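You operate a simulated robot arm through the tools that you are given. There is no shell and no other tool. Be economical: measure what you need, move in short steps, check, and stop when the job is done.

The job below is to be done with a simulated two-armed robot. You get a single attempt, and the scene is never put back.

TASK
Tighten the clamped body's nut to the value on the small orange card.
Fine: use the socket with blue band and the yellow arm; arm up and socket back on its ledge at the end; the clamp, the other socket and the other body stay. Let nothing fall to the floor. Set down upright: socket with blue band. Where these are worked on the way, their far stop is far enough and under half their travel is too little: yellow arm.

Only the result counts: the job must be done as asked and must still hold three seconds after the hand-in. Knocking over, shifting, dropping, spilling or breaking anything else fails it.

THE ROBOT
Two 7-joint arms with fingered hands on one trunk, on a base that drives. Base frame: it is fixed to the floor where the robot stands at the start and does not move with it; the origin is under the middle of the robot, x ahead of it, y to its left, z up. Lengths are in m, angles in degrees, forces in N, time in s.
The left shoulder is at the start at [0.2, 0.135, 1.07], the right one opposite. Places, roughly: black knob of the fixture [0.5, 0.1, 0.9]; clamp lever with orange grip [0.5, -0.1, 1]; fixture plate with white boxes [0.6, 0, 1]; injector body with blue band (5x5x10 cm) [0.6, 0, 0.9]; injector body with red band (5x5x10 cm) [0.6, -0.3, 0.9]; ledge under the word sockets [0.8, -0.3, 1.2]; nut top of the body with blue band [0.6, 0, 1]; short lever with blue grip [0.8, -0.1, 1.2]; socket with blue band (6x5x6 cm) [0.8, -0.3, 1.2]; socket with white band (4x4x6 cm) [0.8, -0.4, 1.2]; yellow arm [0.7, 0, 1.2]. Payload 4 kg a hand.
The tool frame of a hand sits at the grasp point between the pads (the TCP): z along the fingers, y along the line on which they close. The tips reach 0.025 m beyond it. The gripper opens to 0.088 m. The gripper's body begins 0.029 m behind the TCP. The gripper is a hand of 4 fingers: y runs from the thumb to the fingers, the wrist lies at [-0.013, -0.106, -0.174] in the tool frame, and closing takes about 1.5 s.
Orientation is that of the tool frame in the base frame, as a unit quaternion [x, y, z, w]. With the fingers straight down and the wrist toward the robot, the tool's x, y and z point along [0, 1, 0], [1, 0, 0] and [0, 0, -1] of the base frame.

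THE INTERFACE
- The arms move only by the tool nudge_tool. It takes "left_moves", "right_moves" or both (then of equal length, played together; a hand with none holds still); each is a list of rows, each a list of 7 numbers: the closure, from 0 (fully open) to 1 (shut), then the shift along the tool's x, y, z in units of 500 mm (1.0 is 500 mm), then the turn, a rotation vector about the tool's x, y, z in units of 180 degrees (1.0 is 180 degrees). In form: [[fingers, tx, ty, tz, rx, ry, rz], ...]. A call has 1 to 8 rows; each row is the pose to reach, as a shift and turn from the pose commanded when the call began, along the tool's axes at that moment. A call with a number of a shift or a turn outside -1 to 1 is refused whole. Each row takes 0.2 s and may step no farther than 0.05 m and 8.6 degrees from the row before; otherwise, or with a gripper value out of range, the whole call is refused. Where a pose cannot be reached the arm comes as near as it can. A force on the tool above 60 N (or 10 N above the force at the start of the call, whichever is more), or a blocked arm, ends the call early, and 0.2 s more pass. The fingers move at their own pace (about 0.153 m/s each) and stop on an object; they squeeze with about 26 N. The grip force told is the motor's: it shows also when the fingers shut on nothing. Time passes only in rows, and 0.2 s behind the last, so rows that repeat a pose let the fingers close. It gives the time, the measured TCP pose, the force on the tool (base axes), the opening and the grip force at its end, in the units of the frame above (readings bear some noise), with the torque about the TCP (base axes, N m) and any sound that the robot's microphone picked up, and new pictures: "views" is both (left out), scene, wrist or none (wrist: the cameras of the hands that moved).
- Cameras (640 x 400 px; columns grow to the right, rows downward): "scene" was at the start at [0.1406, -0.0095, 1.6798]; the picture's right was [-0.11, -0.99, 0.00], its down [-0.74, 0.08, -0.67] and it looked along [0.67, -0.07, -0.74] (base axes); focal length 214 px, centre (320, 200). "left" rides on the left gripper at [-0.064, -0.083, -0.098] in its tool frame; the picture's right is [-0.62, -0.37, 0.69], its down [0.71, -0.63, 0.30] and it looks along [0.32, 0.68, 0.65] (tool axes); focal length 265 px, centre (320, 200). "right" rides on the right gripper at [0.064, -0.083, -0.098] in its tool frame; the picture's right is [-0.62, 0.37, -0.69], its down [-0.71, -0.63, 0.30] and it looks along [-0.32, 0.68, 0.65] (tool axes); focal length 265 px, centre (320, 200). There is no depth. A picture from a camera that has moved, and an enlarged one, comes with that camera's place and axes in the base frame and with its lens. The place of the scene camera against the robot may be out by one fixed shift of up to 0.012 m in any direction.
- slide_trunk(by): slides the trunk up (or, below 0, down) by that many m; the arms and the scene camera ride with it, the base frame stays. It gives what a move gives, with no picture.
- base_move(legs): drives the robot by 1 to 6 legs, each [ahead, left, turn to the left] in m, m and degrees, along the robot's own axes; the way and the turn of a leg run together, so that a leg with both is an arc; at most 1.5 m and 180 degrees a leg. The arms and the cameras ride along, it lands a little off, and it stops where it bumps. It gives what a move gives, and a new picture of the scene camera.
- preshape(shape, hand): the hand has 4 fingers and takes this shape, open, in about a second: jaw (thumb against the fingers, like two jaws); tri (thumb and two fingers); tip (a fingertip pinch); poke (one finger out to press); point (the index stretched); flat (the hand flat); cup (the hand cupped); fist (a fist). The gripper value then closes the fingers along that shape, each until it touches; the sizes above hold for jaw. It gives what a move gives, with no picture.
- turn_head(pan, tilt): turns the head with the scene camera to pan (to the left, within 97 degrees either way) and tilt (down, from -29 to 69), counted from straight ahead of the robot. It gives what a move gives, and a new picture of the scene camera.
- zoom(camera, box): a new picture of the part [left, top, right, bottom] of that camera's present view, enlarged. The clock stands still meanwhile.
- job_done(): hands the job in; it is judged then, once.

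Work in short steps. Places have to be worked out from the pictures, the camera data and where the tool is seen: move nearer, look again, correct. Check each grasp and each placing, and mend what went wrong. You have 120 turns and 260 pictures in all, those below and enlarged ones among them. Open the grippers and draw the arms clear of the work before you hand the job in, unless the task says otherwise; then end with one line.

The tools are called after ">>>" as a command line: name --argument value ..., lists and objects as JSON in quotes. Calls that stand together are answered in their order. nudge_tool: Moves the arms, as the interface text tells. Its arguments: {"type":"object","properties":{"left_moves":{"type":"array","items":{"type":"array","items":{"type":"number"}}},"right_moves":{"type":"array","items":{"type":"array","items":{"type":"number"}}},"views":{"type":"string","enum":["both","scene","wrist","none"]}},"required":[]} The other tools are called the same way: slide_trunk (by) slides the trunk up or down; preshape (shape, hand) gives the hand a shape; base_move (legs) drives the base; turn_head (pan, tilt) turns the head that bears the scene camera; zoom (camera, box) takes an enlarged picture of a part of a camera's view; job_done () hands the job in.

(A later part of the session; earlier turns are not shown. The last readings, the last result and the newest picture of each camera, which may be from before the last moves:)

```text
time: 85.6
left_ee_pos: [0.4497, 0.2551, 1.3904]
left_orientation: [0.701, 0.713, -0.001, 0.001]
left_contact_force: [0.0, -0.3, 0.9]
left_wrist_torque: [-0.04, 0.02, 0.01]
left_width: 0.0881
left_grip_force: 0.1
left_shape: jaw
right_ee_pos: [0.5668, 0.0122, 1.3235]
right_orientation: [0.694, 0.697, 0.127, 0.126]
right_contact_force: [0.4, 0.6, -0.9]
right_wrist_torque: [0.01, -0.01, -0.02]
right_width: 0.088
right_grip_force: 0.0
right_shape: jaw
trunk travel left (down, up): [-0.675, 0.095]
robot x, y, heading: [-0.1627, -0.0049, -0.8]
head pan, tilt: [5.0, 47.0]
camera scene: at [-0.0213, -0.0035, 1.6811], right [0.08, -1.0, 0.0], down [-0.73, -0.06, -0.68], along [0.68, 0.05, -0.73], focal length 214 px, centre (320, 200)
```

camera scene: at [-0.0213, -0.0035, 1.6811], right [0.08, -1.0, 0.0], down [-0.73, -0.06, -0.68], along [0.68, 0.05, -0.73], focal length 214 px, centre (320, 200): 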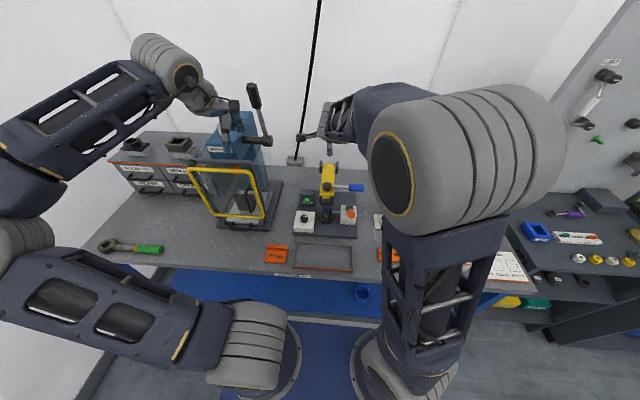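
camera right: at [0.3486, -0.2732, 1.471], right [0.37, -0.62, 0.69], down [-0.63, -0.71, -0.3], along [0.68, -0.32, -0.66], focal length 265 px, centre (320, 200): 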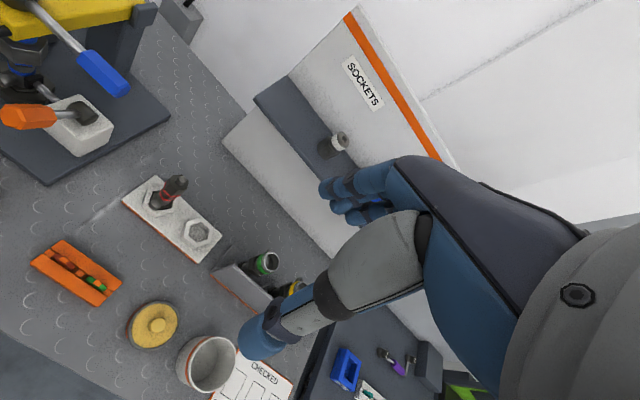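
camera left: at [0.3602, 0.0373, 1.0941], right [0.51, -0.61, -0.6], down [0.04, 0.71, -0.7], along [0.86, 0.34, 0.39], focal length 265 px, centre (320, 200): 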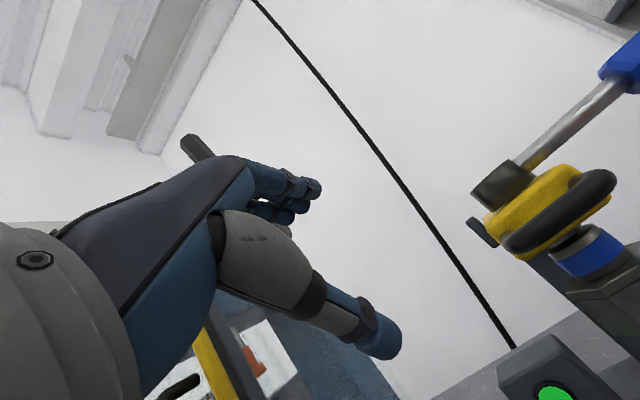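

Good posture. Pitching the right hand down along a retracted arc to just in front of and above the loop.

>>> nudge_tool --right_moves '[[0, 0, -0.048, 0.032, -0.046, 0, 0], [0, 0, -0.091, 0.059, -0.0905, 0, 0], [0, 0, -0.136, 0.095, -0.135, 0, 0], [0, 0, -0.186, 0.14, -0.1795, 0, 0], [0, 0, -0.238, 0.195, -0.224, 0, 0], [0, 0, -0.291, 0.25, -0.2685, 0, 0], [0, 0, -0.334, 0.309, -0.3017, 0, 0]]' --views "both"

```text
time: 87.2
left_ee_pos: [0.4489, 0.2548, 1.3913]
left_orientation: [0.701, 0.713, -0.002, 0.001]
left_contact_force: [0.6, 0.2, 1.1]
left_wrist_torque: [-0.02, 0.01, 0.01]
left_width: 0.0882
left_grip_force: 0.0
left_shape: jaw
right_ee_pos: [0.5198, 0.0349, 1.1582]
right_orientation: [0.562, 0.565, 0.426, 0.427]
right_contact_force: [0.0, -0.1, -0.1]
right_wrist_torque: [0.01, 0.03, 0.04]
right_width: 0.0882
right_grip_force: 0.2
right_shape: jaw
right hand out of reach, approached as far as the arm can: row 1, 6, 7
trunk travel left (down, up): [-0.675, 0.095]
robot x, y, heading: [-0.1596, -0.0069, -0.6]
head pan, tilt: [5.0, 47.0]
camera scene: at [-0.0219, -0.0037, 1.6811], right [0.08, -1.0, 0.0], down [-0.73, -0.06, -0.68], along [0.68, 0.05, -0.73], focal length 214 px, centre (320, 200)
camera right: at [0.4036, 0.1003, 1.1049], right [-0.57, -0.62, 0.54], down [0.12, -0.72, -0.69], along [0.81, -0.32, 0.48], focal length 265 px, centre (320, 200)
```

scene: 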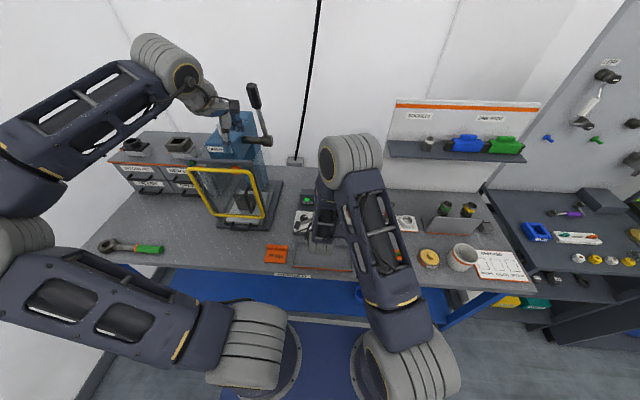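
right: 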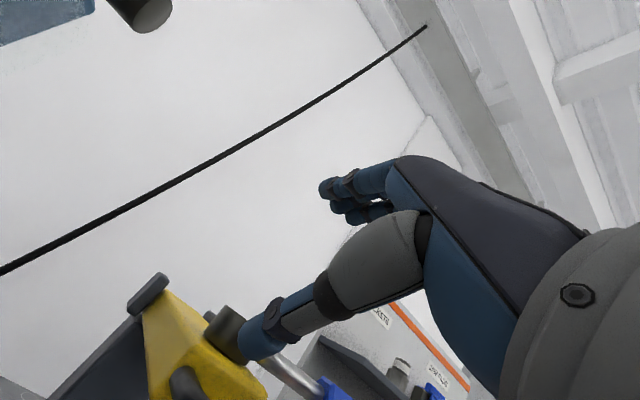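

The right hand reaches the pose but can't fold closer than x≈0.5. I'll back the base another 0.05 m to gain room.

>>> base_move --legs '[[-0.06, 0, 0]]'

>>> zoom --camera "right" --box '[120, 180, 440, 400]'

```text
time: 88.2
left_ee_pos: [0.3877, 0.2554, 1.3916]
left_orientation: [0.701, 0.713, -0.002, 0.001]
left_contact_force: [-0.1, -0.4, -1.0]
left_wrist_torque: [-0.02, -0.02, -0.02]
left_width: 0.0876
left_grip_force: 0.1
left_shape: jaw
right_ee_pos: [0.4607, 0.0367, 1.1583]
right_orientation: [0.562, 0.565, 0.427, 0.428]
right_contact_force: [0.0, -0.7, 0.4]
right_wrist_torque: [-0.01, -0.04, -0.04]
right_width: 0.0878
right_grip_force: 0.1
right_shape: jaw
trunk travel left (down, up): [-0.675, 0.095]
robot x, y, heading: [-0.2226, -0.0073, -0.5]
head pan, tilt: [5.0, 47.0]
camera scene: at [-0.0816, -0.0029, 1.681], right [0.08, -1.0, 0.0], down [-0.73, -0.06, -0.68], along [0.68, 0.05, -0.73], focal length 214 px, centre (320, 200)
```

scene: 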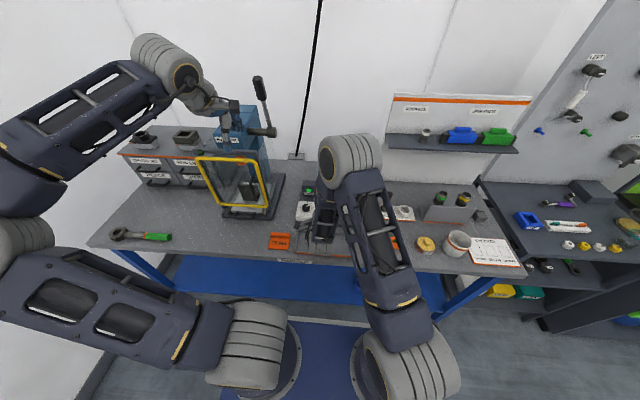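

```text
1.82 times, centred on (280, 290) of right
camera zoom: at [0.3437, 0.101, 1.1051], right [-0.57, -0.62, 0.55], down [0.12, -0.72, -0.69], along [0.81, -0.32, 0.48], focal length 483 px, centre (393, 36)
```

zoom: 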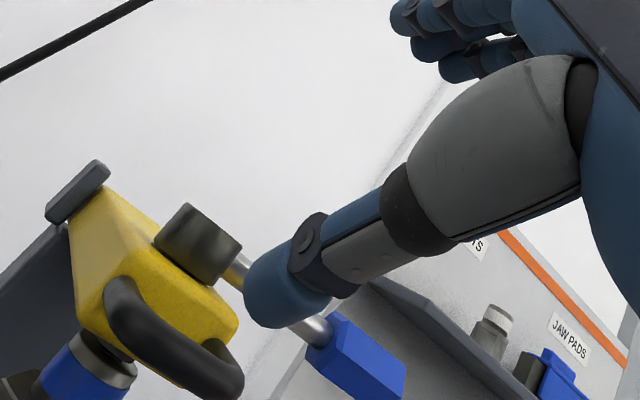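

Now room is enough. Lowering in front of the loop to its height, then looking.

>>> nudge_tool --right_moves '[[0, -0.024, -0.045, 0.0, 0, 0, 0], [0, -0.048, -0.095, 0.015, 0, 0, 0], [0, -0.048, -0.14, 0.025, 0, 0, 0], [0, -0.048, -0.183, 0.035, 0, 0, 0]]' --views "wrist"

```text
time: 89.2
left_ee_pos: [0.389, 0.2545, 1.39]
left_orientation: [0.701, 0.713, -0.001, 0.001]
left_contact_force: [0.1, 0.3, -1.0]
left_wrist_torque: [0.0, 0.01, 0.0]
left_width: 0.088
left_grip_force: 0.1
left_shape: jaw
right_ee_pos: [0.5002, 0.0293, 1.0847]
right_orientation: [0.564, 0.567, 0.422, 0.427]
right_contact_force: [-0.1, 0.3, -0.3]
right_wrist_torque: [0.04, -0.03, -0.03]
right_width: 0.0879
right_grip_force: 0.1
right_shape: jaw
right hand out of reach, approached as far as the arm can: row 1, 2, 3, 4
trunk travel left (down, up): [-0.675, 0.095]
robot x, y, heading: [-0.2217, -0.0112, -0.4]
head pan, tilt: [5.0, 47.0]
camera right: at [0.3832, 0.0942, 1.0323], right [-0.56, -0.62, 0.55], down [0.12, -0.72, -0.69], along [0.82, -0.32, 0.48], focal length 265 px, centre (320, 200)
```

right: 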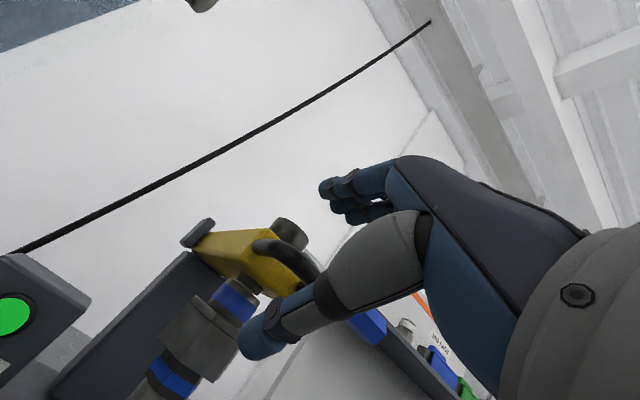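

The thumb is already just below and in front of the bar. I'll move forward so the open jaws straddle the bar, and close to a cage.

>>> nudge_tool --right_moves '[[0, -0.032, 0.0, 0.0, 0, 0, 0], [0, -0.032, -0.01, 0.03, 0, 0, 0], [0, -0.032, -0.0267, 0.0515, 0, 0, 0], [0.4, -0.032, -0.0267, 0.0515, 0, 0, 0], [0.7, -0.032, -0.0267, 0.0515, 0, 0, 0], [0.8, -0.032, -0.0267, 0.0515, 0, 0, 0], [0.8, -0.032, -0.0267, 0.0515, 0, 0, 0]]' --views "wrist"

>>> zoom --camera "right" --box '[180, 160, 420, 360]'

```text
time: 90.8
left_ee_pos: [0.3882, 0.2563, 1.3913]
left_orientation: [0.702, 0.713, -0.002, 0.001]
left_contact_force: [0.1, 0.3, 0.2]
left_wrist_torque: [0.0, -0.01, 0.0]
left_width: 0.0875
left_grip_force: 0.0
left_shape: jaw
right_ee_pos: [0.5195, 0.0139, 1.0684]
right_orientation: [0.563, 0.562, 0.426, 0.431]
right_contact_force: [-14.1, -1.6, 21.1]
right_wrist_torque: [-0.09, -0.88, -0.09]
right_width: 0.0234
right_grip_force: 0.1
right_shape: jaw
right hand out of reach, approached as far as the arm can: row 1
trunk travel left (down, up): [-0.675, 0.095]
robot x, y, heading: [-0.2216, -0.0065, -0.6]
head pan, tilt: [5.0, 47.0]
camera right: at [0.4032, 0.0794, 1.0148], right [-0.57, -0.61, 0.54], down [0.12, -0.72, -0.68], along [0.81, -0.33, 0.49], focal length 265 px, centre (320, 200)
```

right: 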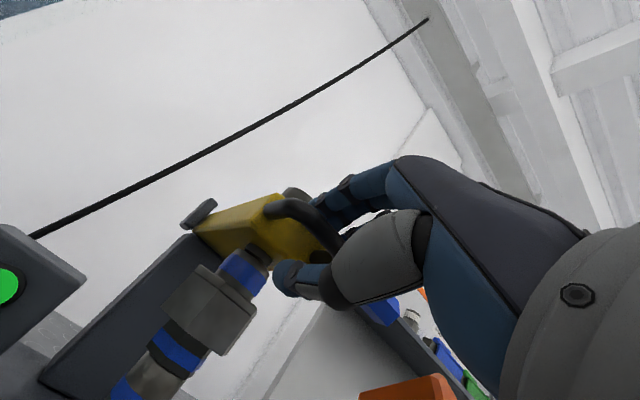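

```text
2.00 times, centred on (300, 260) of right
camera zoom: at [0.4032, 0.0794, 1.0148], right [-0.57, -0.61, 0.54], down [0.12, -0.72, -0.68], along [0.81, -0.33, 0.49], focal length 531 px, centre (360, 80)
```

zoom: 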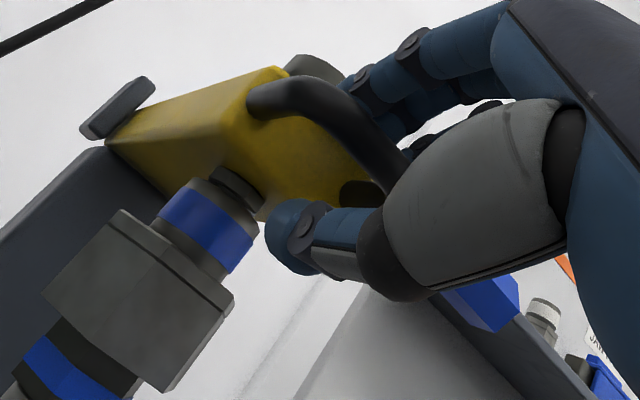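

The jaws cage the bar, thumb beneath. I'll lift along the reverse arc about 16° and check that the socket stays on the nut.

>>> nudge_tool --right_moves '[[0.8, 0, 0.032, -0.006, -0.0, 0, 0], [0.8, 0, 0.0641, -0.0136, 0.0366, 0, 0], [0.8, 0, 0.1296, -0.0183, 0.0733, 0, 0]]' --views "wrist"

>>> zoom --camera "right" --box '[80, 160, 400, 400]'

```text
time: 91.6
left_ee_pos: [0.3902, 0.2554, 1.3904]
left_orientation: [0.701, 0.713, -0.001, 0.001]
left_contact_force: [-0.5, -0.3, 0.2]
left_wrist_torque: [0.01, 0.03, 0.0]
left_width: 0.0875
left_grip_force: 0.1
left_shape: jaw
right_ee_pos: [0.5281, 0.0124, 1.1303]
right_orientation: [0.608, 0.611, 0.358, 0.359]
right_contact_force: [0.0, -0.4, -1.2]
right_wrist_torque: [-0.03, -0.02, 0.0]
right_width: 0.0183
right_grip_force: 0.1
right_shape: jaw
trunk travel left (down, up): [-0.675, 0.095]
robot x, y, heading: [-0.223, -0.0091, -0.6]
head pan, tilt: [5.0, 47.0]
camera right: at [0.4016, 0.0776, 1.1051], right [-0.43, -0.62, 0.66], down [-0.04, -0.72, -0.69], along [0.9, -0.32, 0.28], focal length 265 px, centre (320, 200)
```

right: 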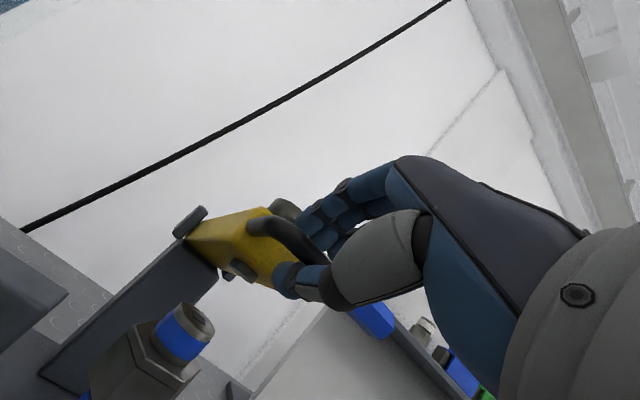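

```text
1.67 times, centred on (240, 280) of right
camera zoom: at [0.4016, 0.0776, 1.1051], right [-0.43, -0.62, 0.66], down [-0.04, -0.72, -0.69], along [0.9, -0.32, 0.28], focal length 442 px, centre (453, 67)
```

zoom: 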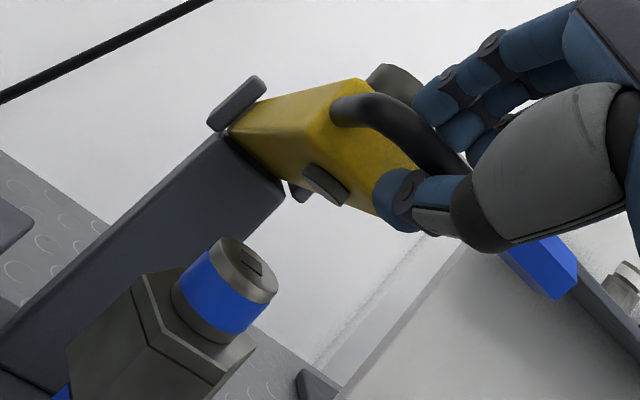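

The socket stays seated while the arm lifts. Continuing the arc up.

>>> nudge_tool --right_moves '[[0.8, 0, 0.0648, -0.0102, 0.0366, 0, 0], [0.8, 0, 0.1302, -0.0113, 0.0733, 0, 0], [0.8, 0, 0.1954, -0.0033, 0.11, 0, 0], [0.8, 0, 0.2588, 0.0137, 0.1466, 0, 0], [0.8, 0, 0.3192, 0.0393, 0.1833, 0, 0], [0.8, 0, 0.3754, 0.073, 0.22, 0, 0], [0.8, 0, 0.4265, 0.1143, 0.2566, 0, 0]]' --views "both"

```text
time: 93.2
left_ee_pos: [0.3875, 0.2559, 1.3904]
left_orientation: [0.701, 0.713, -0.002, 0.001]
left_contact_force: [-0.3, 0.5, -0.4]
left_wrist_torque: [-0.01, -0.01, 0.03]
left_width: 0.088
left_grip_force: 0.1
left_shape: jaw
right_ee_pos: [0.6813, 0.0135, 1.2892]
right_orientation: [0.701, 0.702, 0.09, 0.093]
right_contact_force: [-0.4, -0.7, -0.5]
right_wrist_torque: [0.04, 0.02, 0.0]
right_width: 0.0178
right_grip_force: 0.0
right_shape: jaw
trunk travel left (down, up): [-0.675, 0.095]
robot x, y, heading: [-0.2203, -0.0039, -0.6]
head pan, tilt: [5.0, 47.0]
camera scene: at [-0.0821, -0.0029, 1.6811], right [0.08, -1.0, 0.0], down [-0.73, -0.06, -0.68], along [0.68, 0.05, -0.73], focal length 214 px, centre (320, 200)
camera right: at [0.576, 0.0789, 1.364], right [0.18, -0.62, 0.77], down [-0.53, -0.72, -0.45], along [0.83, -0.33, -0.46], focal length 265 px, centre (320, 200)
```

scene: 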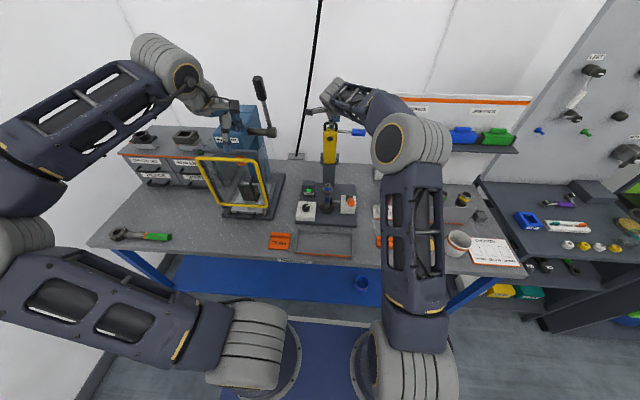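
right: 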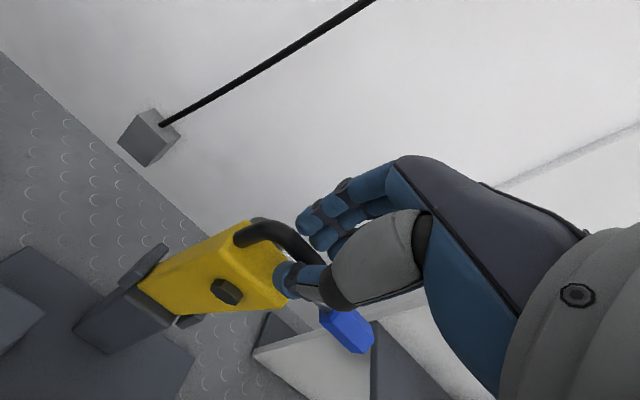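

Nearly upright. Last part to vertical, pressing gently into the back stop.

>>> nudge_tool --right_moves '[[0.8, 0, 0.0655, 0.001, 0.035, 0, 0], [0.8, 0, 0.13, 0.011, 0.07, 0, 0], [0.8, 0, 0.15, 0.016, 0.083, 0, 0], [0.8, 0, 0.17, 0.022, 0.083, 0, 0], [0.8, 0, 0.18, 0.024, 0.083, 0, 0]]' --views "wrist"

>>> zoom --camera "scene" --box '[280, 90, 400, 230]'

```text
time: 93.7
left_ee_pos: [0.3876, 0.2555, 1.3906]
left_orientation: [0.7, 0.714, -0.001, 0.001]
left_contact_force: [0.4, -0.7, 0.5]
left_wrist_torque: [0.06, -0.02, 0.01]
left_width: 0.0876
left_grip_force: 0.1
left_shape: jaw
right_ee_pos: [0.7029, 0.0314, 1.2739]
right_orientation: [0.687, 0.726, 0.011, 0.037]
right_contact_force: [-2.9, 1.0, 16.4]
right_wrist_torque: [0.02, 0.35, -0.01]
right_width: 0.0194
right_grip_force: 0.1
right_shape: jaw
right hand out of reach, approached as far as the arm can: row 2
trunk travel left (down, up): [-0.675, 0.095]
robot x, y, heading: [-0.2222, -0.0101, -0.4]
head pan, tilt: [5.0, 47.0]
stopped in row 2 (right hand): the force on the tool passed its limit (the readings are from after the stop); the commanded pose is now the measured one
camera right: at [0.6099, 0.0946, 1.3644], right [0.35, -0.57, 0.74], down [-0.57, -0.76, -0.32], along [0.74, -0.31, -0.59], focal length 265 px, centre (320, 200)
```

right: 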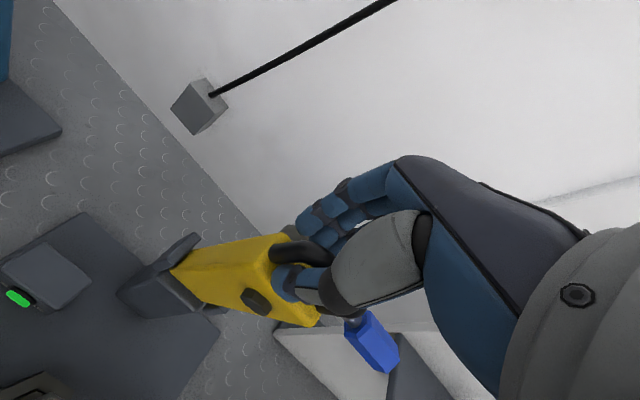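

```text
2.86 times, centred on (340, 160) of scene
camera zoom: at [-0.0825, -0.0036, 1.6815], right [0.08, -1.0, 0.0], down [-0.73, -0.06, -0.68], along [0.68, 0.05, -0.73], focal length 613 px, centre (263, 314)
```

zoom: 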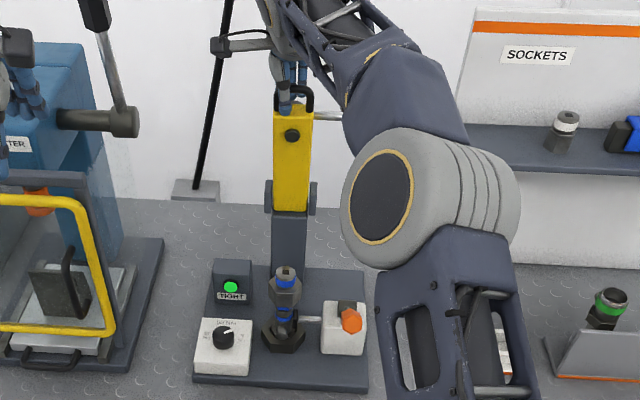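

The right arm ran out of reach at about 13° from vertical. I'll drive the base forward 0.05 m, which carries the caged loop back to upright.

>>> base_move --legs '[[0.05, 0, 0]]'

>>> zoom --camera "right" --box '[100, 160, 420, 360]'

```text
time: 94.6
left_ee_pos: [0.4399, 0.2559, 1.3898]
left_orientation: [0.701, 0.714, -0.002, 0.001]
left_contact_force: [-0.5, -0.1, -1.0]
left_wrist_torque: [0.0, 0.0, -0.01]
left_width: 0.088
left_grip_force: 0.1
left_shape: jaw
right_ee_pos: [0.754, 0.0293, 1.2739]
right_orientation: [0.687, 0.725, 0.011, 0.038]
right_contact_force: [6.2, 2.5, 30.3]
right_wrist_torque: [0.33, -0.39, -0.04]
right_width: 0.0121
right_grip_force: 25.6
right_shape: jaw
trunk travel left (down, up): [-0.675, 0.095]
robot x, y, heading: [-0.1699, -0.0061, -0.6]
head pan, tilt: [5.0, 47.0]
camera scene: at [-0.0319, -0.0033, 1.6812], right [0.08, -1.0, 0.0], down [-0.73, -0.06, -0.68], along [0.68, 0.05, -0.73], focal length 214 px, centre (320, 200)
```

scene: 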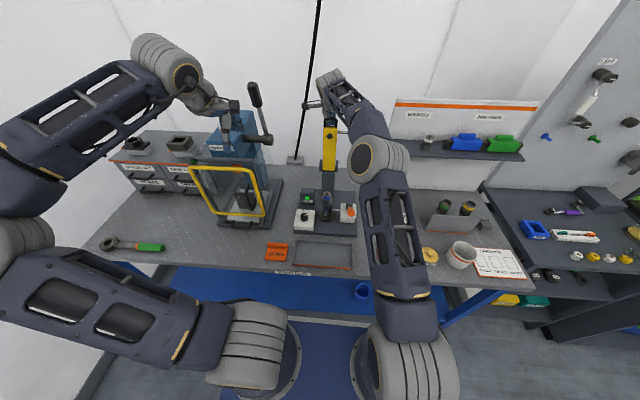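

```text
2.00 times, centred on (260, 260) of right
camera zoom: at [0.6607, 0.0935, 1.3639], right [0.35, -0.57, 0.74], down [-0.57, -0.76, -0.32], along [0.74, -0.31, -0.59], focal length 531 px, centre (440, 80)
```

zoom: 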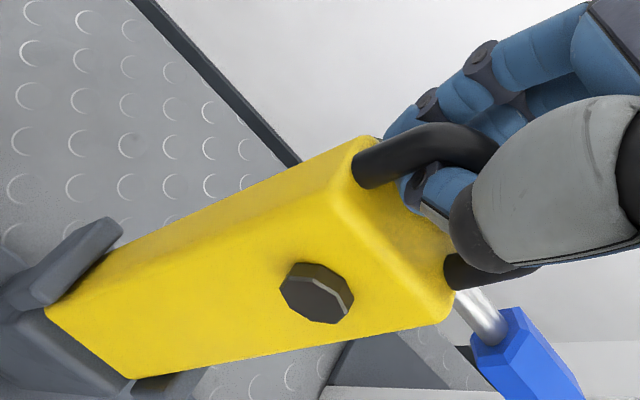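

The arm is upright again. I'll ease the downward pressure and push a touch further back to make sure it's against its stop.

>>> nudge_tool --right_moves '[[0.7, 0, 0, -0.03, 0, 0, 0], [0.75, 0, 0.012, -0.035, 0, 0, 0], [0.75, 0, 0.024, -0.035, 0, 0, 0], [0.75, 0, 0.036, -0.035, 0, 0, 0], [0.75, 0, 0.048, -0.035, 0, 0, 0]]' --views "none"

>>> zoom --camera "scene" --box '[290, 90, 390, 220]'

```text
time: 95.8
left_ee_pos: [0.4402, 0.2545, 1.3918]
left_orientation: [0.701, 0.713, -0.002, 0.001]
left_contact_force: [0.4, -0.8, 1.0]
left_wrist_torque: [0.03, 0.02, 0.02]
left_width: 0.0881
left_grip_force: 0.1
left_shape: jaw
right_ee_pos: [0.7646, 0.0282, 1.2858]
right_orientation: [0.687, 0.726, 0.01, 0.038]
right_contact_force: [-0.4, 0.4, -0.6]
right_wrist_torque: [0.0, 0.0, 0.01]
right_width: 0.0215
right_grip_force: 0.0
right_shape: jaw
right hand out of reach, approached as far as the arm can: row 3, 4, 5
trunk travel left (down, up): [-0.675, 0.095]
robot x, y, heading: [-0.1726, -0.0089, -0.4]
head pan, tilt: [5.0, 47.0]
```

```text
3.08 times, centred on (340, 155) of scene
camera zoom: at [-0.0309, -0.0034, 1.6811], right [0.08, -1.0, 0.0], down [-0.73, -0.06, -0.68], along [0.68, 0.05, -0.73], focal length 660 px, centre (258, 338)
```

zoom: 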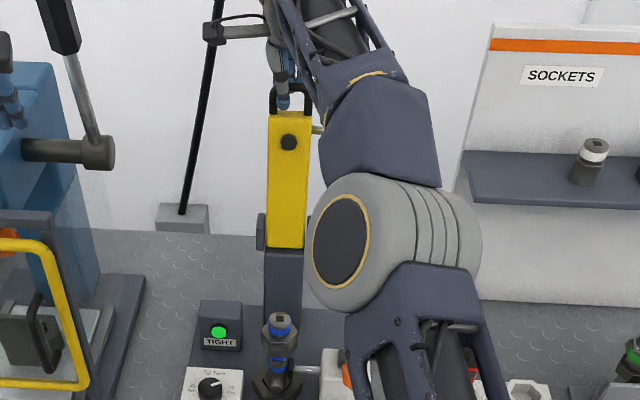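

No resistance yet and the hand is at its reach limit; a tiny base advance will confirm the stop.

>>> base_move --legs '[[0.02, 0, 0]]'

>>> zoom --camera "right" --box '[100, 160, 420, 360]'

```text
time: 96.6
left_ee_pos: [0.4588, 0.254, 1.3917]
left_orientation: [0.701, 0.713, -0.001, 0.001]
left_contact_force: [0.0, -1.0, 0.0]
left_wrist_torque: [0.02, 0.03, -0.04]
left_width: 0.0878
left_grip_force: 0.1
left_shape: jaw
right_ee_pos: [0.7838, 0.0279, 1.287]
right_orientation: [0.687, 0.725, 0.011, 0.037]
right_contact_force: [-3.4, -0.3, -0.3]
right_wrist_torque: [0.02, -0.01, -0.03]
right_width: 0.0238
right_grip_force: 0.1
right_shape: jaw
trunk travel left (down, up): [-0.675, 0.095]
robot x, y, heading: [-0.1517, -0.0108, -0.5]
head pan, tilt: [5.0, 47.0]
camera scene: at [-0.0108, -0.0036, 1.6811], right [0.08, -1.0, 0.0], down [-0.73, -0.06, -0.68], along [0.68, 0.05, -0.73], focal length 214 px, centre (320, 200)
```

scene: 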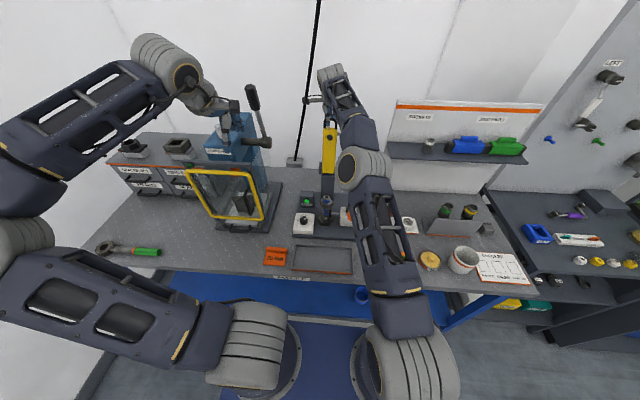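

```text
2.00 times, centred on (260, 260) of right
camera zoom: at [0.6911, 0.0927, 1.3771], right [0.35, -0.57, 0.74], down [-0.57, -0.76, -0.32], along [0.74, -0.31, -0.59], focal length 531 px, centre (440, 80)
```

zoom: 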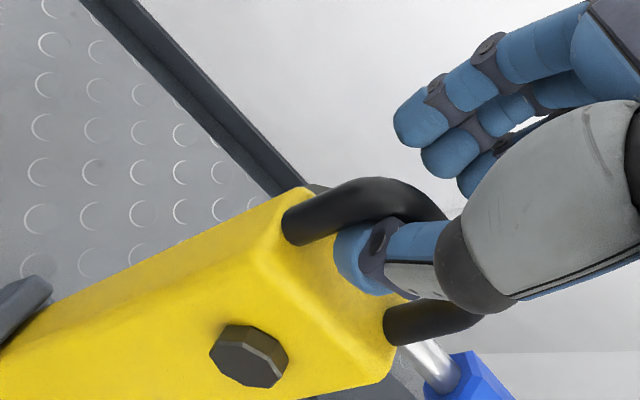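

The thumb is now pressing the bar against a firm stop: the arm is fully up. I'll open, rise straight up and retreat.

>>> nudge_tool --right_moves '[[0.5, 0, -0.01, 0, 0, 0, 0], [0.1, 0, -0.015, 0, 0, 0, 0], [0, 0, -0.015, -0.03, 0, 0, 0], [0, 0, -0.015, -0.1, 0, 0, 0], [0, 0, -0.015, -0.18, 0, 0, 0], [0, -0.06, -0.08, -0.2, 0, 0, 0], [0, -0.12, -0.15, -0.2, 0, 0, 0], [0, -0.18, -0.22, -0.2, 0, 0, 0]]' --views "both"

>>> zoom --camera "scene" --box '[280, 100, 380, 240]'

```text
time: 98.4
left_ee_pos: [0.4597, 0.2552, 1.391]
left_orientation: [0.701, 0.713, -0.001, 0.001]
left_contact_force: [0.1, -0.1, 0.3]
left_wrist_torque: [-0.01, 0.01, 0.01]
left_width: 0.088
left_grip_force: 0.1
left_shape: jaw
right_ee_pos: [0.6714, -0.062, 1.3811]
right_orientation: [0.687, 0.726, 0.012, 0.037]
right_contact_force: [0.2, 0.6, -0.2]
right_wrist_torque: [0.0, -0.01, 0.02]
right_width: 0.0874
right_grip_force: 0.0
right_shape: jaw
right hand out of reach, approached as far as the arm can: row 4, 5
trunk travel left (down, up): [-0.675, 0.095]
robot x, y, heading: [-0.153, -0.008, -0.7]
head pan, tilt: [5.0, 47.0]
camera scene: at [-0.0102, -0.0032, 1.681], right [0.08, -1.0, 0.0], down [-0.73, -0.06, -0.68], along [0.68, 0.05, -0.73], focal length 214 px, centre (320, 200)
camera right: at [0.5787, 0.0008, 1.472], right [0.35, -0.57, 0.74], down [-0.57, -0.76, -0.32], along [0.74, -0.31, -0.59], focal length 265 px, centre (320, 200)
```

scene: 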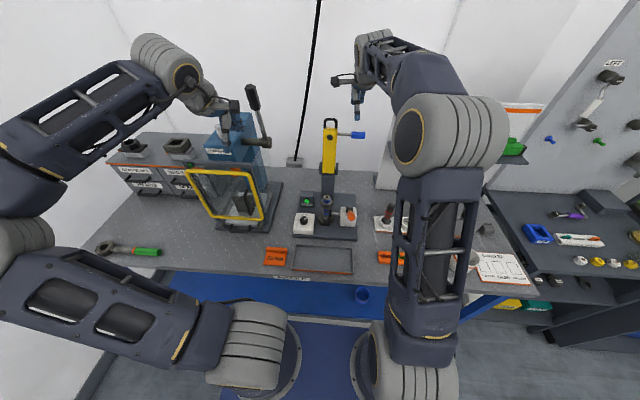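
right: 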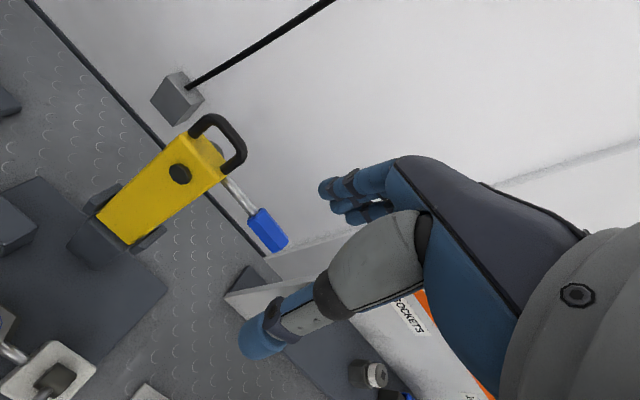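

```text
2.86 times, centred on (330, 170) of scene
camera zoom: at [-0.0102, -0.0032, 1.681], right [0.08, -1.0, 0.0], down [-0.73, -0.06, -0.68], along [0.68, 0.05, -0.73], focal length 613 px, centre (291, 286)
```

zoom: 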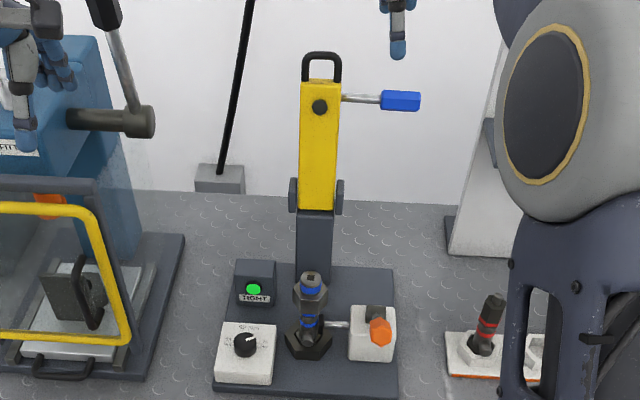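

The arm is up at its stop. I'll level the right hand and then go back above the socket on the nut.

>>> nudge_tool --right_moves '[[0, 0, -0.02, 0, 0.0217, 0.0117, 0.018], [0, 0, -0.02, 0, 0.0217, 0.0117, 0.018]]' --views "none"

```text
time: 99.0
left_ee_pos: [0.4624, 0.2547, 1.3914]
left_orientation: [0.701, 0.713, -0.001, 0.002]
left_contact_force: [0.3, 0.2, 0.2]
left_wrist_torque: [0.01, 0.0, 0.0]
left_width: 0.0878
left_grip_force: 0.1
left_shape: jaw
right_ee_pos: [0.6626, -0.0643, 1.3801]
right_orientation: [0.709, 0.705, 0.0, 0.0]
right_contact_force: [-0.4, 0.1, -0.6]
right_wrist_torque: [-0.01, 0.0, 0.01]
right_width: 0.0875
right_grip_force: 0.2
right_shape: jaw
trunk travel left (down, up): [-0.675, 0.095]
robot x, y, heading: [-0.1524, -0.0098, -0.3]
head pan, tilt: [5.0, 47.0]
```

>>> nudge_tool --right_moves '[[0, 0.06, -0.055, 0.04, 0, 0, 0], [0, 0.12, -0.11, 0.08, 0, 0, 0], [0, 0.169, -0.159, 0.12, 0, 0, 0], [0, 0.169, -0.159, 0.2, 0, 0, 0], [0, 0.169, -0.159, 0.28, 0, 0, 0], [0, 0.169, -0.159, 0.36, 0, 0, 0], [0, 0.169, -0.159, 0.44, 0, 0, 0], [0, 0.169, -0.159, 0.5, 0, 0, 0]]' --views "wrist"

>>> zoom --camera "scene" --box '[290, 160, 370, 230]'

```text
time: 100.8
left_ee_pos: [0.4605, 0.2533, 1.3914]
left_orientation: [0.701, 0.713, -0.001, 0.002]
left_contact_force: [-0.6, 0.6, -0.5]
left_wrist_torque: [0.02, -0.01, 0.03]
left_width: 0.0878
left_grip_force: 0.1
left_shape: jaw
right_ee_pos: [0.5833, 0.019, 1.1305]
right_orientation: [0.708, 0.706, 0.0, 0.0]
right_contact_force: [-1.2, -0.6, 0.0]
right_wrist_torque: [0.02, -0.01, 0.03]
right_width: 0.0877
right_grip_force: 0.1
right_shape: jaw
trunk travel left (down, up): [-0.675, 0.095]
robot x, y, heading: [-0.1541, -0.0086, -0.5]
head pan, tilt: [5.0, 47.0]
camera right: at [0.499, 0.0848, 1.2293], right [0.37, -0.62, 0.69], down [-0.63, -0.71, -0.3], along [0.68, -0.33, -0.65], focal length 265 px, centre (320, 200)
```

right: 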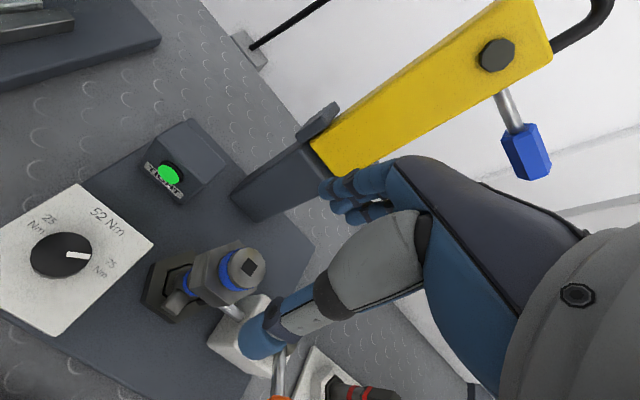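

```text
5.71 times, centred on (330, 195) of scene
camera zoom: at [-0.0109, -0.0038, 1.6811], right [0.08, -1.0, 0.0], down [-0.73, -0.06, -0.68], along [0.68, 0.05, -0.73], focal length 1226 px, centre (263, 229)
```

zoom: 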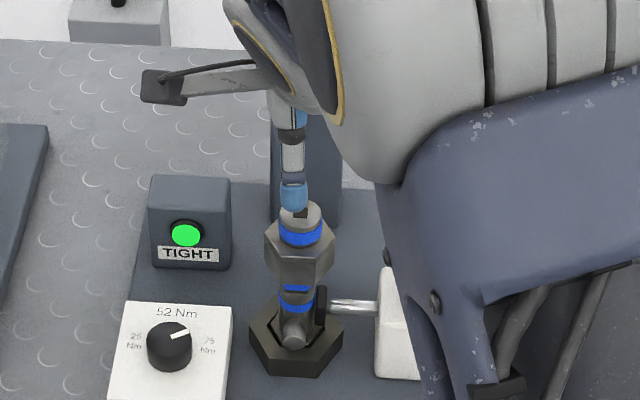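

The nut turned while tightening, so I'll check the socket's new yaw before gripping.

>>> zoom --camera "scene" --box '[315, 185, 345, 215]'

>>> zoom --camera "right" --box '[140, 200, 300, 320]'

```text
13.33 times, centred on (330, 200) of scene
camera zoom: at [-0.0109, -0.0038, 1.6811], right [0.08, -1.0, 0.0], down [-0.73, -0.06, -0.68], along [0.68, 0.05, -0.73], focal length 2860 px, centre (187, 200)
```

zoom: 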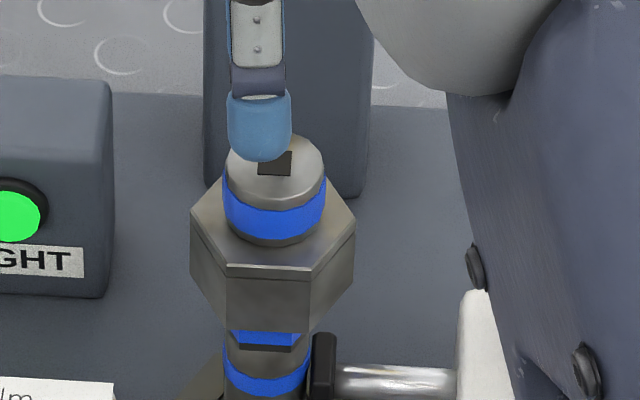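

```text
3.33 times, centred on (220, 260) of right
camera zoom: at [0.499, 0.0848, 1.2293], right [0.37, -0.62, 0.69], down [-0.63, -0.71, -0.3], along [0.68, -0.33, -0.65], focal length 885 px, centre (653, 0)
```

zoom: 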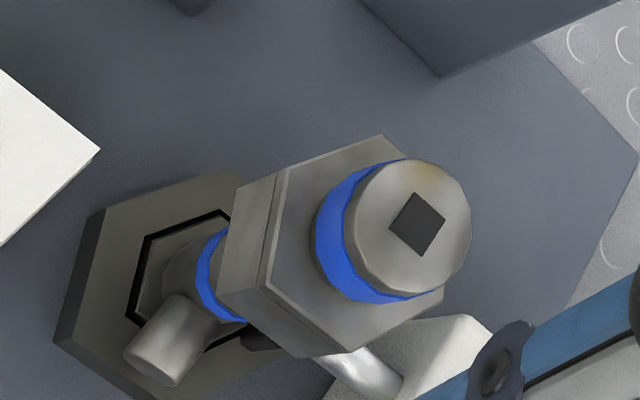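

The socket is still flat-aligned to ±x at about (0.58, 0.021). Descending and gripping.

>>> nudge_tool --right_moves '[[0.1, 0.002, -0.002, 0.06, 0, 0, 0], [0.1, 0.002, -0.004, 0.12, 0, 0, 0], [0.1, 0.002, -0.004, 0.167, 0, 0, 0], [0.4, 0.002, -0.004, 0.167, 0, 0, 0], [0.6, 0.002, -0.004, 0.167, 0, 0, 0], [0.9, 0.002, -0.004, 0.167, 0, 0, 0], [0.9, 0.002, -0.004, 0.167, 0, 0, 0]]' --views "wrist"

>>> zoom --camera "right" --box '[180, 200, 360, 320]'

```text
time: 102.4
left_ee_pos: [0.4593, 0.2553, 1.3907]
left_orientation: [0.7, 0.714, -0.001, 0.001]
left_contact_force: [-0.1, 0.3, 0.0]
left_wrist_torque: [-0.01, 0.03, -0.03]
left_width: 0.0879
left_grip_force: 0.0
left_shape: jaw
right_ee_pos: [0.5814, 0.0195, 1.0492]
right_orientation: [0.708, 0.707, 0.002, 0.001]
right_contact_force: [0.6, 2.3, 18.2]
right_wrist_torque: [0.05, 0.26, -0.03]
right_width: 0.034
right_grip_force: 26.6
right_shape: jaw
trunk travel left (down, up): [-0.675, 0.095]
robot x, y, heading: [-0.1541, -0.0086, -0.4]
head pan, tilt: [5.0, 47.0]
camera right: at [0.497, 0.0842, 1.1472], right [0.36, -0.62, 0.69], down [-0.63, -0.71, -0.31], along [0.69, -0.33, -0.65], focal length 265 px, centre (320, 200)
```

right: 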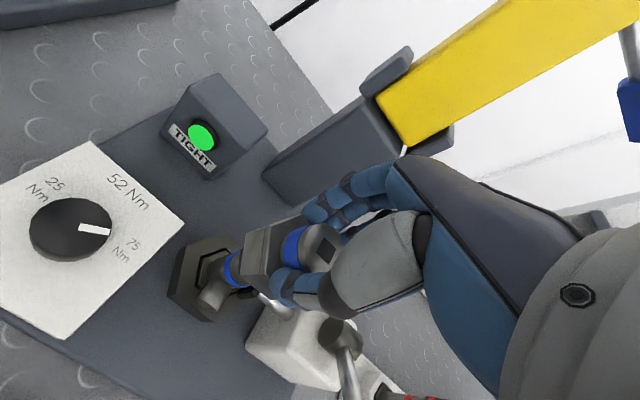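

```text
3.33 times, centred on (270, 260) of right
camera zoom: at [0.497, 0.0842, 1.1472], right [0.36, -0.62, 0.69], down [-0.63, -0.71, -0.31], along [0.69, -0.33, -0.65], focal length 885 px, centre (487, 0)
```

zoom: 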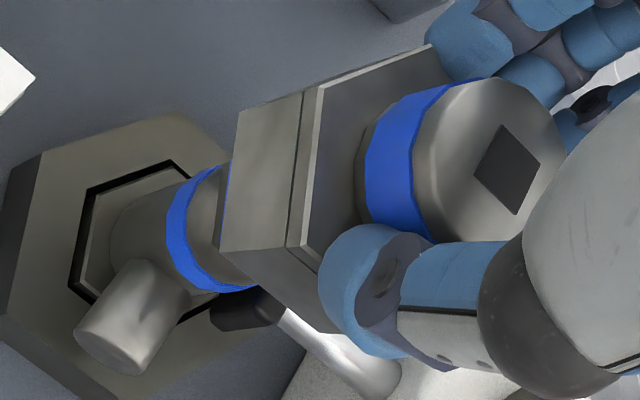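

The fingertips are resting on the shoulder (gripping the neck only); the socket had settled lower on the nut. I'll open, go 14 mm lower and grip the hex flats.

>>> nudge_tool --right_moves '[[0.5, 0, 0, -0.006, 0, 0, 0], [0.1, 0, 0, -0.006, 0, 0, 0], [0.1, 0, 0, -0.006, 0, 0, 0], [0.1, 0, 0, 0.028, 0, 0, 0], [0.4, 0, 0, 0.028, 0, 0, 0], [0.7, 0, 0, 0.028, 0, 0, 0], [0.9, 0, 0, 0.028, 0, 0, 0], [0.9, 0, 0, 0.028, 0, 0, 0]]' --views "none"

>>> zoom --camera "right" --box '[180, 200, 360, 320]'

```text
time: 104.2
left_ee_pos: [0.4589, 0.2554, 1.3912]
left_orientation: [0.701, 0.713, -0.001, 0.001]
left_contact_force: [0.4, -0.3, 0.5]
left_wrist_torque: [-0.01, 0.0, -0.01]
left_width: 0.0881
left_grip_force: 0.0
left_shape: jaw
right_ee_pos: [0.5796, 0.0201, 1.0352]
right_orientation: [0.708, 0.706, 0.0, 0.0]
right_contact_force: [0.5, 0.5, -0.1]
right_wrist_torque: [-0.02, -0.01, 0.0]
right_width: 0.0391
right_grip_force: 26.1
right_shape: jaw
trunk travel left (down, up): [-0.675, 0.095]
robot x, y, heading: [-0.1533, -0.0031, -0.6]
head pan, tilt: [5.0, 47.0]
```

```text
3.33 times, centred on (270, 260) of right
camera zoom: at [0.496, 0.0853, 1.1327], right [0.37, -0.62, 0.69], down [-0.63, -0.71, -0.3], along [0.68, -0.33, -0.65], focal length 885 px, centre (487, 0)
```

zoom: 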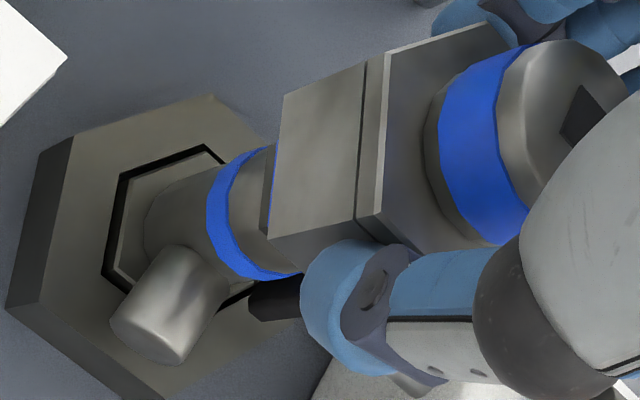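

Firm grip on the flats. Lifting straight up off the nut.

>>> nudge_tool --right_moves '[[0.9, 0, 0, -0.02, 0, 0, 0], [0.9, 0, 0, -0.05, 0, 0, 0], [0.9, 0, 0, -0.1, 0, 0, 0], [0.9, 0, 0, -0.16, 0, 0, 0], [0.9, 0, 0, -0.24, 0, 0, 0]]' --views "wrist"

>>> zoom --camera "right" --box '[140, 180, 360, 330]'

```text
time: 105.4
left_ee_pos: [0.4598, 0.2545, 1.3908]
left_orientation: [0.701, 0.713, -0.002, 0.002]
left_contact_force: [0.0, 0.3, 0.1]
left_wrist_torque: [0.02, 0.02, 0.02]
left_width: 0.0878
left_grip_force: 0.1
left_shape: jaw
right_ee_pos: [0.5799, 0.0202, 1.1551]
right_orientation: [0.708, 0.706, -0.001, 0.0]
right_contact_force: [0.1, 0.0, -2.0]
right_wrist_torque: [0.0, -0.01, -0.02]
right_width: 0.0389
right_grip_force: 26.4
right_shape: jaw
trunk travel left (down, up): [-0.675, 0.095]
robot x, y, heading: [-0.1511, -0.0051, -0.7]
head pan, tilt: [5.0, 47.0]
camera right: at [0.4966, 0.0867, 1.2533], right [0.37, -0.62, 0.69], down [-0.63, -0.71, -0.3], along [0.68, -0.33, -0.65], focal length 265 px, centre (320, 200)
```

right: 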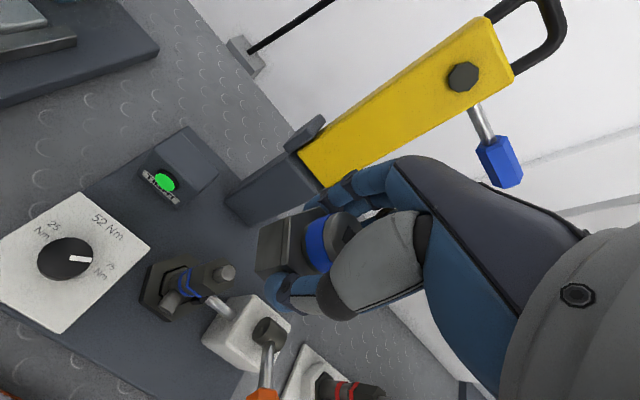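

```text
2.67 times, centred on (250, 255) of right
camera zoom: at [0.4966, 0.0867, 1.2533], right [0.37, -0.62, 0.69], down [-0.63, -0.71, -0.3], along [0.68, -0.33, -0.65], focal length 708 px, centre (507, 53)
```

zoom: 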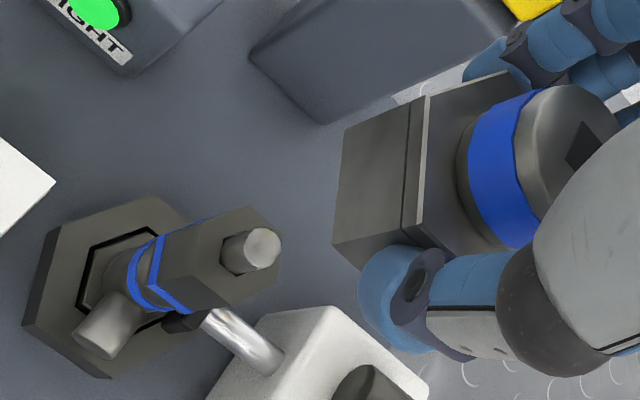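

The socket came off cleanly and the lamp still shows green. Carrying it up and over to the right, in front of the ledge.

>>> nudge_tool --right_moves '[[0.9, 0, -0.02, -0.09, 0, 0, 0], [0.9, 0, -0.04, -0.18, 0, 0, 0], [0.9, -0.08, -0.05, -0.22, 0, 0, 0], [0.9, -0.17, -0.05, -0.25, 0, 0, 0], [0.9, -0.26, -0.05, -0.28, 0, 0, 0], [0.9, -0.355, -0.05, -0.28, 0, 0, 0], [0.9, -0.45, -0.05, -0.28, 0, 0, 0], [0.9, -0.545, -0.05, -0.28, 0, 0, 0]]' --views "none"

```text
time: 107.2
left_ee_pos: [0.4607, 0.2549, 1.3904]
left_orientation: [0.701, 0.713, -0.001, 0.001]
left_contact_force: [0.0, -0.2, 0.0]
left_wrist_torque: [0.0, 0.0, 0.0]
left_width: 0.0878
left_grip_force: 0.0
left_shape: jaw
right_ee_pos: [0.5574, -0.2531, 1.2941]
right_orientation: [0.708, 0.707, 0.0, 0.001]
right_contact_force: [-0.1, 0.4, -1.6]
right_wrist_torque: [0.01, -0.05, -0.01]
right_width: 0.0387
right_grip_force: 25.9
right_shape: jaw
trunk travel left (down, up): [-0.675, 0.095]
robot x, y, heading: [-0.1505, -0.0078, -0.9]
head pan, tilt: [5.0, 47.0]
```

To keep a comfortable reach to the ledge I'll drive forward 0.045 m first.

>>> base_move --legs '[[0.045, 0, 0]]'

```text
time: 108.1
left_ee_pos: [0.5044, 0.2526, 1.3908]
left_orientation: [0.701, 0.713, -0.001, 0.001]
left_contact_force: [-1.1, 0.5, 0.1]
left_wrist_torque: [-0.01, 0.02, 0.03]
left_width: 0.0879
left_grip_force: 0.1
left_shape: jaw
right_ee_pos: [0.6002, -0.255, 1.2923]
right_orientation: [0.708, 0.706, 0.0, 0.0]
right_contact_force: [-0.3, 0.3, -1.6]
right_wrist_torque: [-0.07, -0.02, 0.01]
right_width: 0.039
right_grip_force: 26.5
right_shape: jaw
trunk travel left (down, up): [-0.675, 0.095]
robot x, y, heading: [-0.107, -0.0092, -0.5]
head pan, tilt: [5.0, 47.0]
camera scene: at [0.0334, -0.0042, 1.6811], right [0.08, -1.0, 0.0], down [-0.73, -0.06, -0.68], along [0.68, 0.05, -0.73], focal length 214 px, centre (320, 200)
```

scene: 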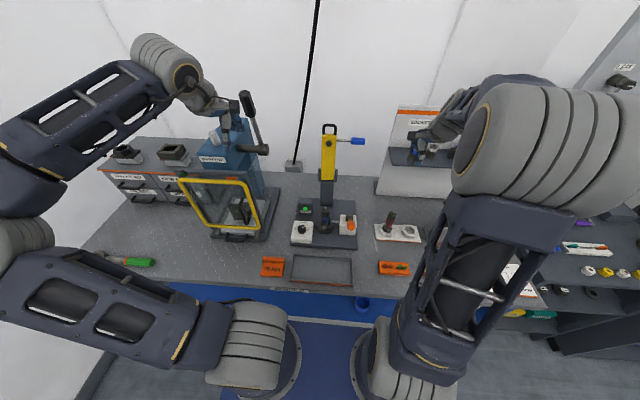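

Moving over the ledge spot.

>>> nudge_tool --right_moves '[[0.9, -0.012, 0.08, 0, 0, 0, 0.005], [0.9, -0.024, 0.16, 0, 0, 0, 0.01], [0.9, -0.036, 0.24, 0, 0, 0, 0.01], [0.9, -0.042, 0.302, 0, 0, 0, 0.01], [0.9, -0.042, 0.302, 0.05, 0, 0, 0.01], [0.9, -0.042, 0.302, 0.1, 0, 0, 0.01]]' --views "wrist"

>>> zoom --camera "scene" --box '[380, 110, 460, 180]'

```text
time: 109.5
left_ee_pos: [0.5051, 0.2536, 1.3906]
left_orientation: [0.702, 0.713, -0.001, 0.001]
left_contact_force: [0.8, 0.6, -0.7]
left_wrist_torque: [0.02, -0.01, 0.02]
left_width: 0.0878
left_grip_force: 0.2
left_shape: jaw
right_ee_pos: [0.7505, -0.2777, 1.2431]
right_orientation: [0.719, 0.695, -0.001, 0.0]
right_contact_force: [-0.3, 0.6, -0.8]
right_wrist_torque: [0.02, 0.0, -0.03]
right_width: 0.0387
right_grip_force: 26.0
right_shape: jaw
trunk travel left (down, up): [-0.675, 0.095]
robot x, y, heading: [-0.1101, -0.009, -0.8]
head pan, tilt: [5.0, 47.0]
camera right: at [0.6699, -0.2102, 1.3414], right [0.35, -0.63, 0.69], down [-0.65, -0.69, -0.3], along [0.67, -0.35, -0.65], focal length 265 px, centre (320, 200)
```

right: 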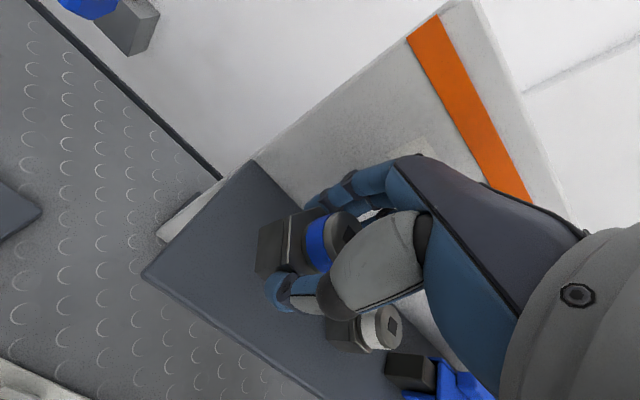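

```text
5.71 times, centred on (420, 145) of scene
camera zoom: at [0.0335, -0.0041, 1.6811], right [0.08, -1.0, 0.0], down [-0.73, -0.06, -0.68], along [0.68, 0.05, -0.73], focal length 1226 px, centre (-251, 514)
```

zoom: 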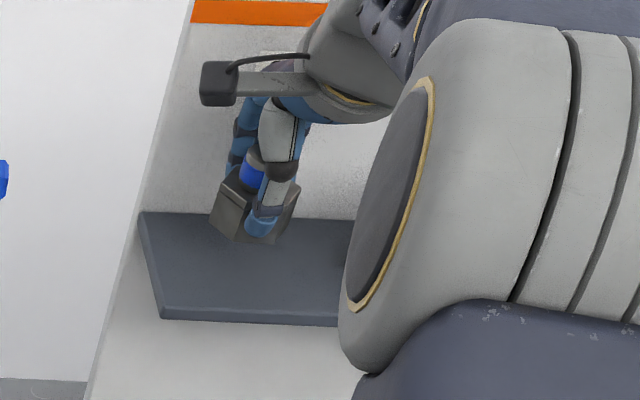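

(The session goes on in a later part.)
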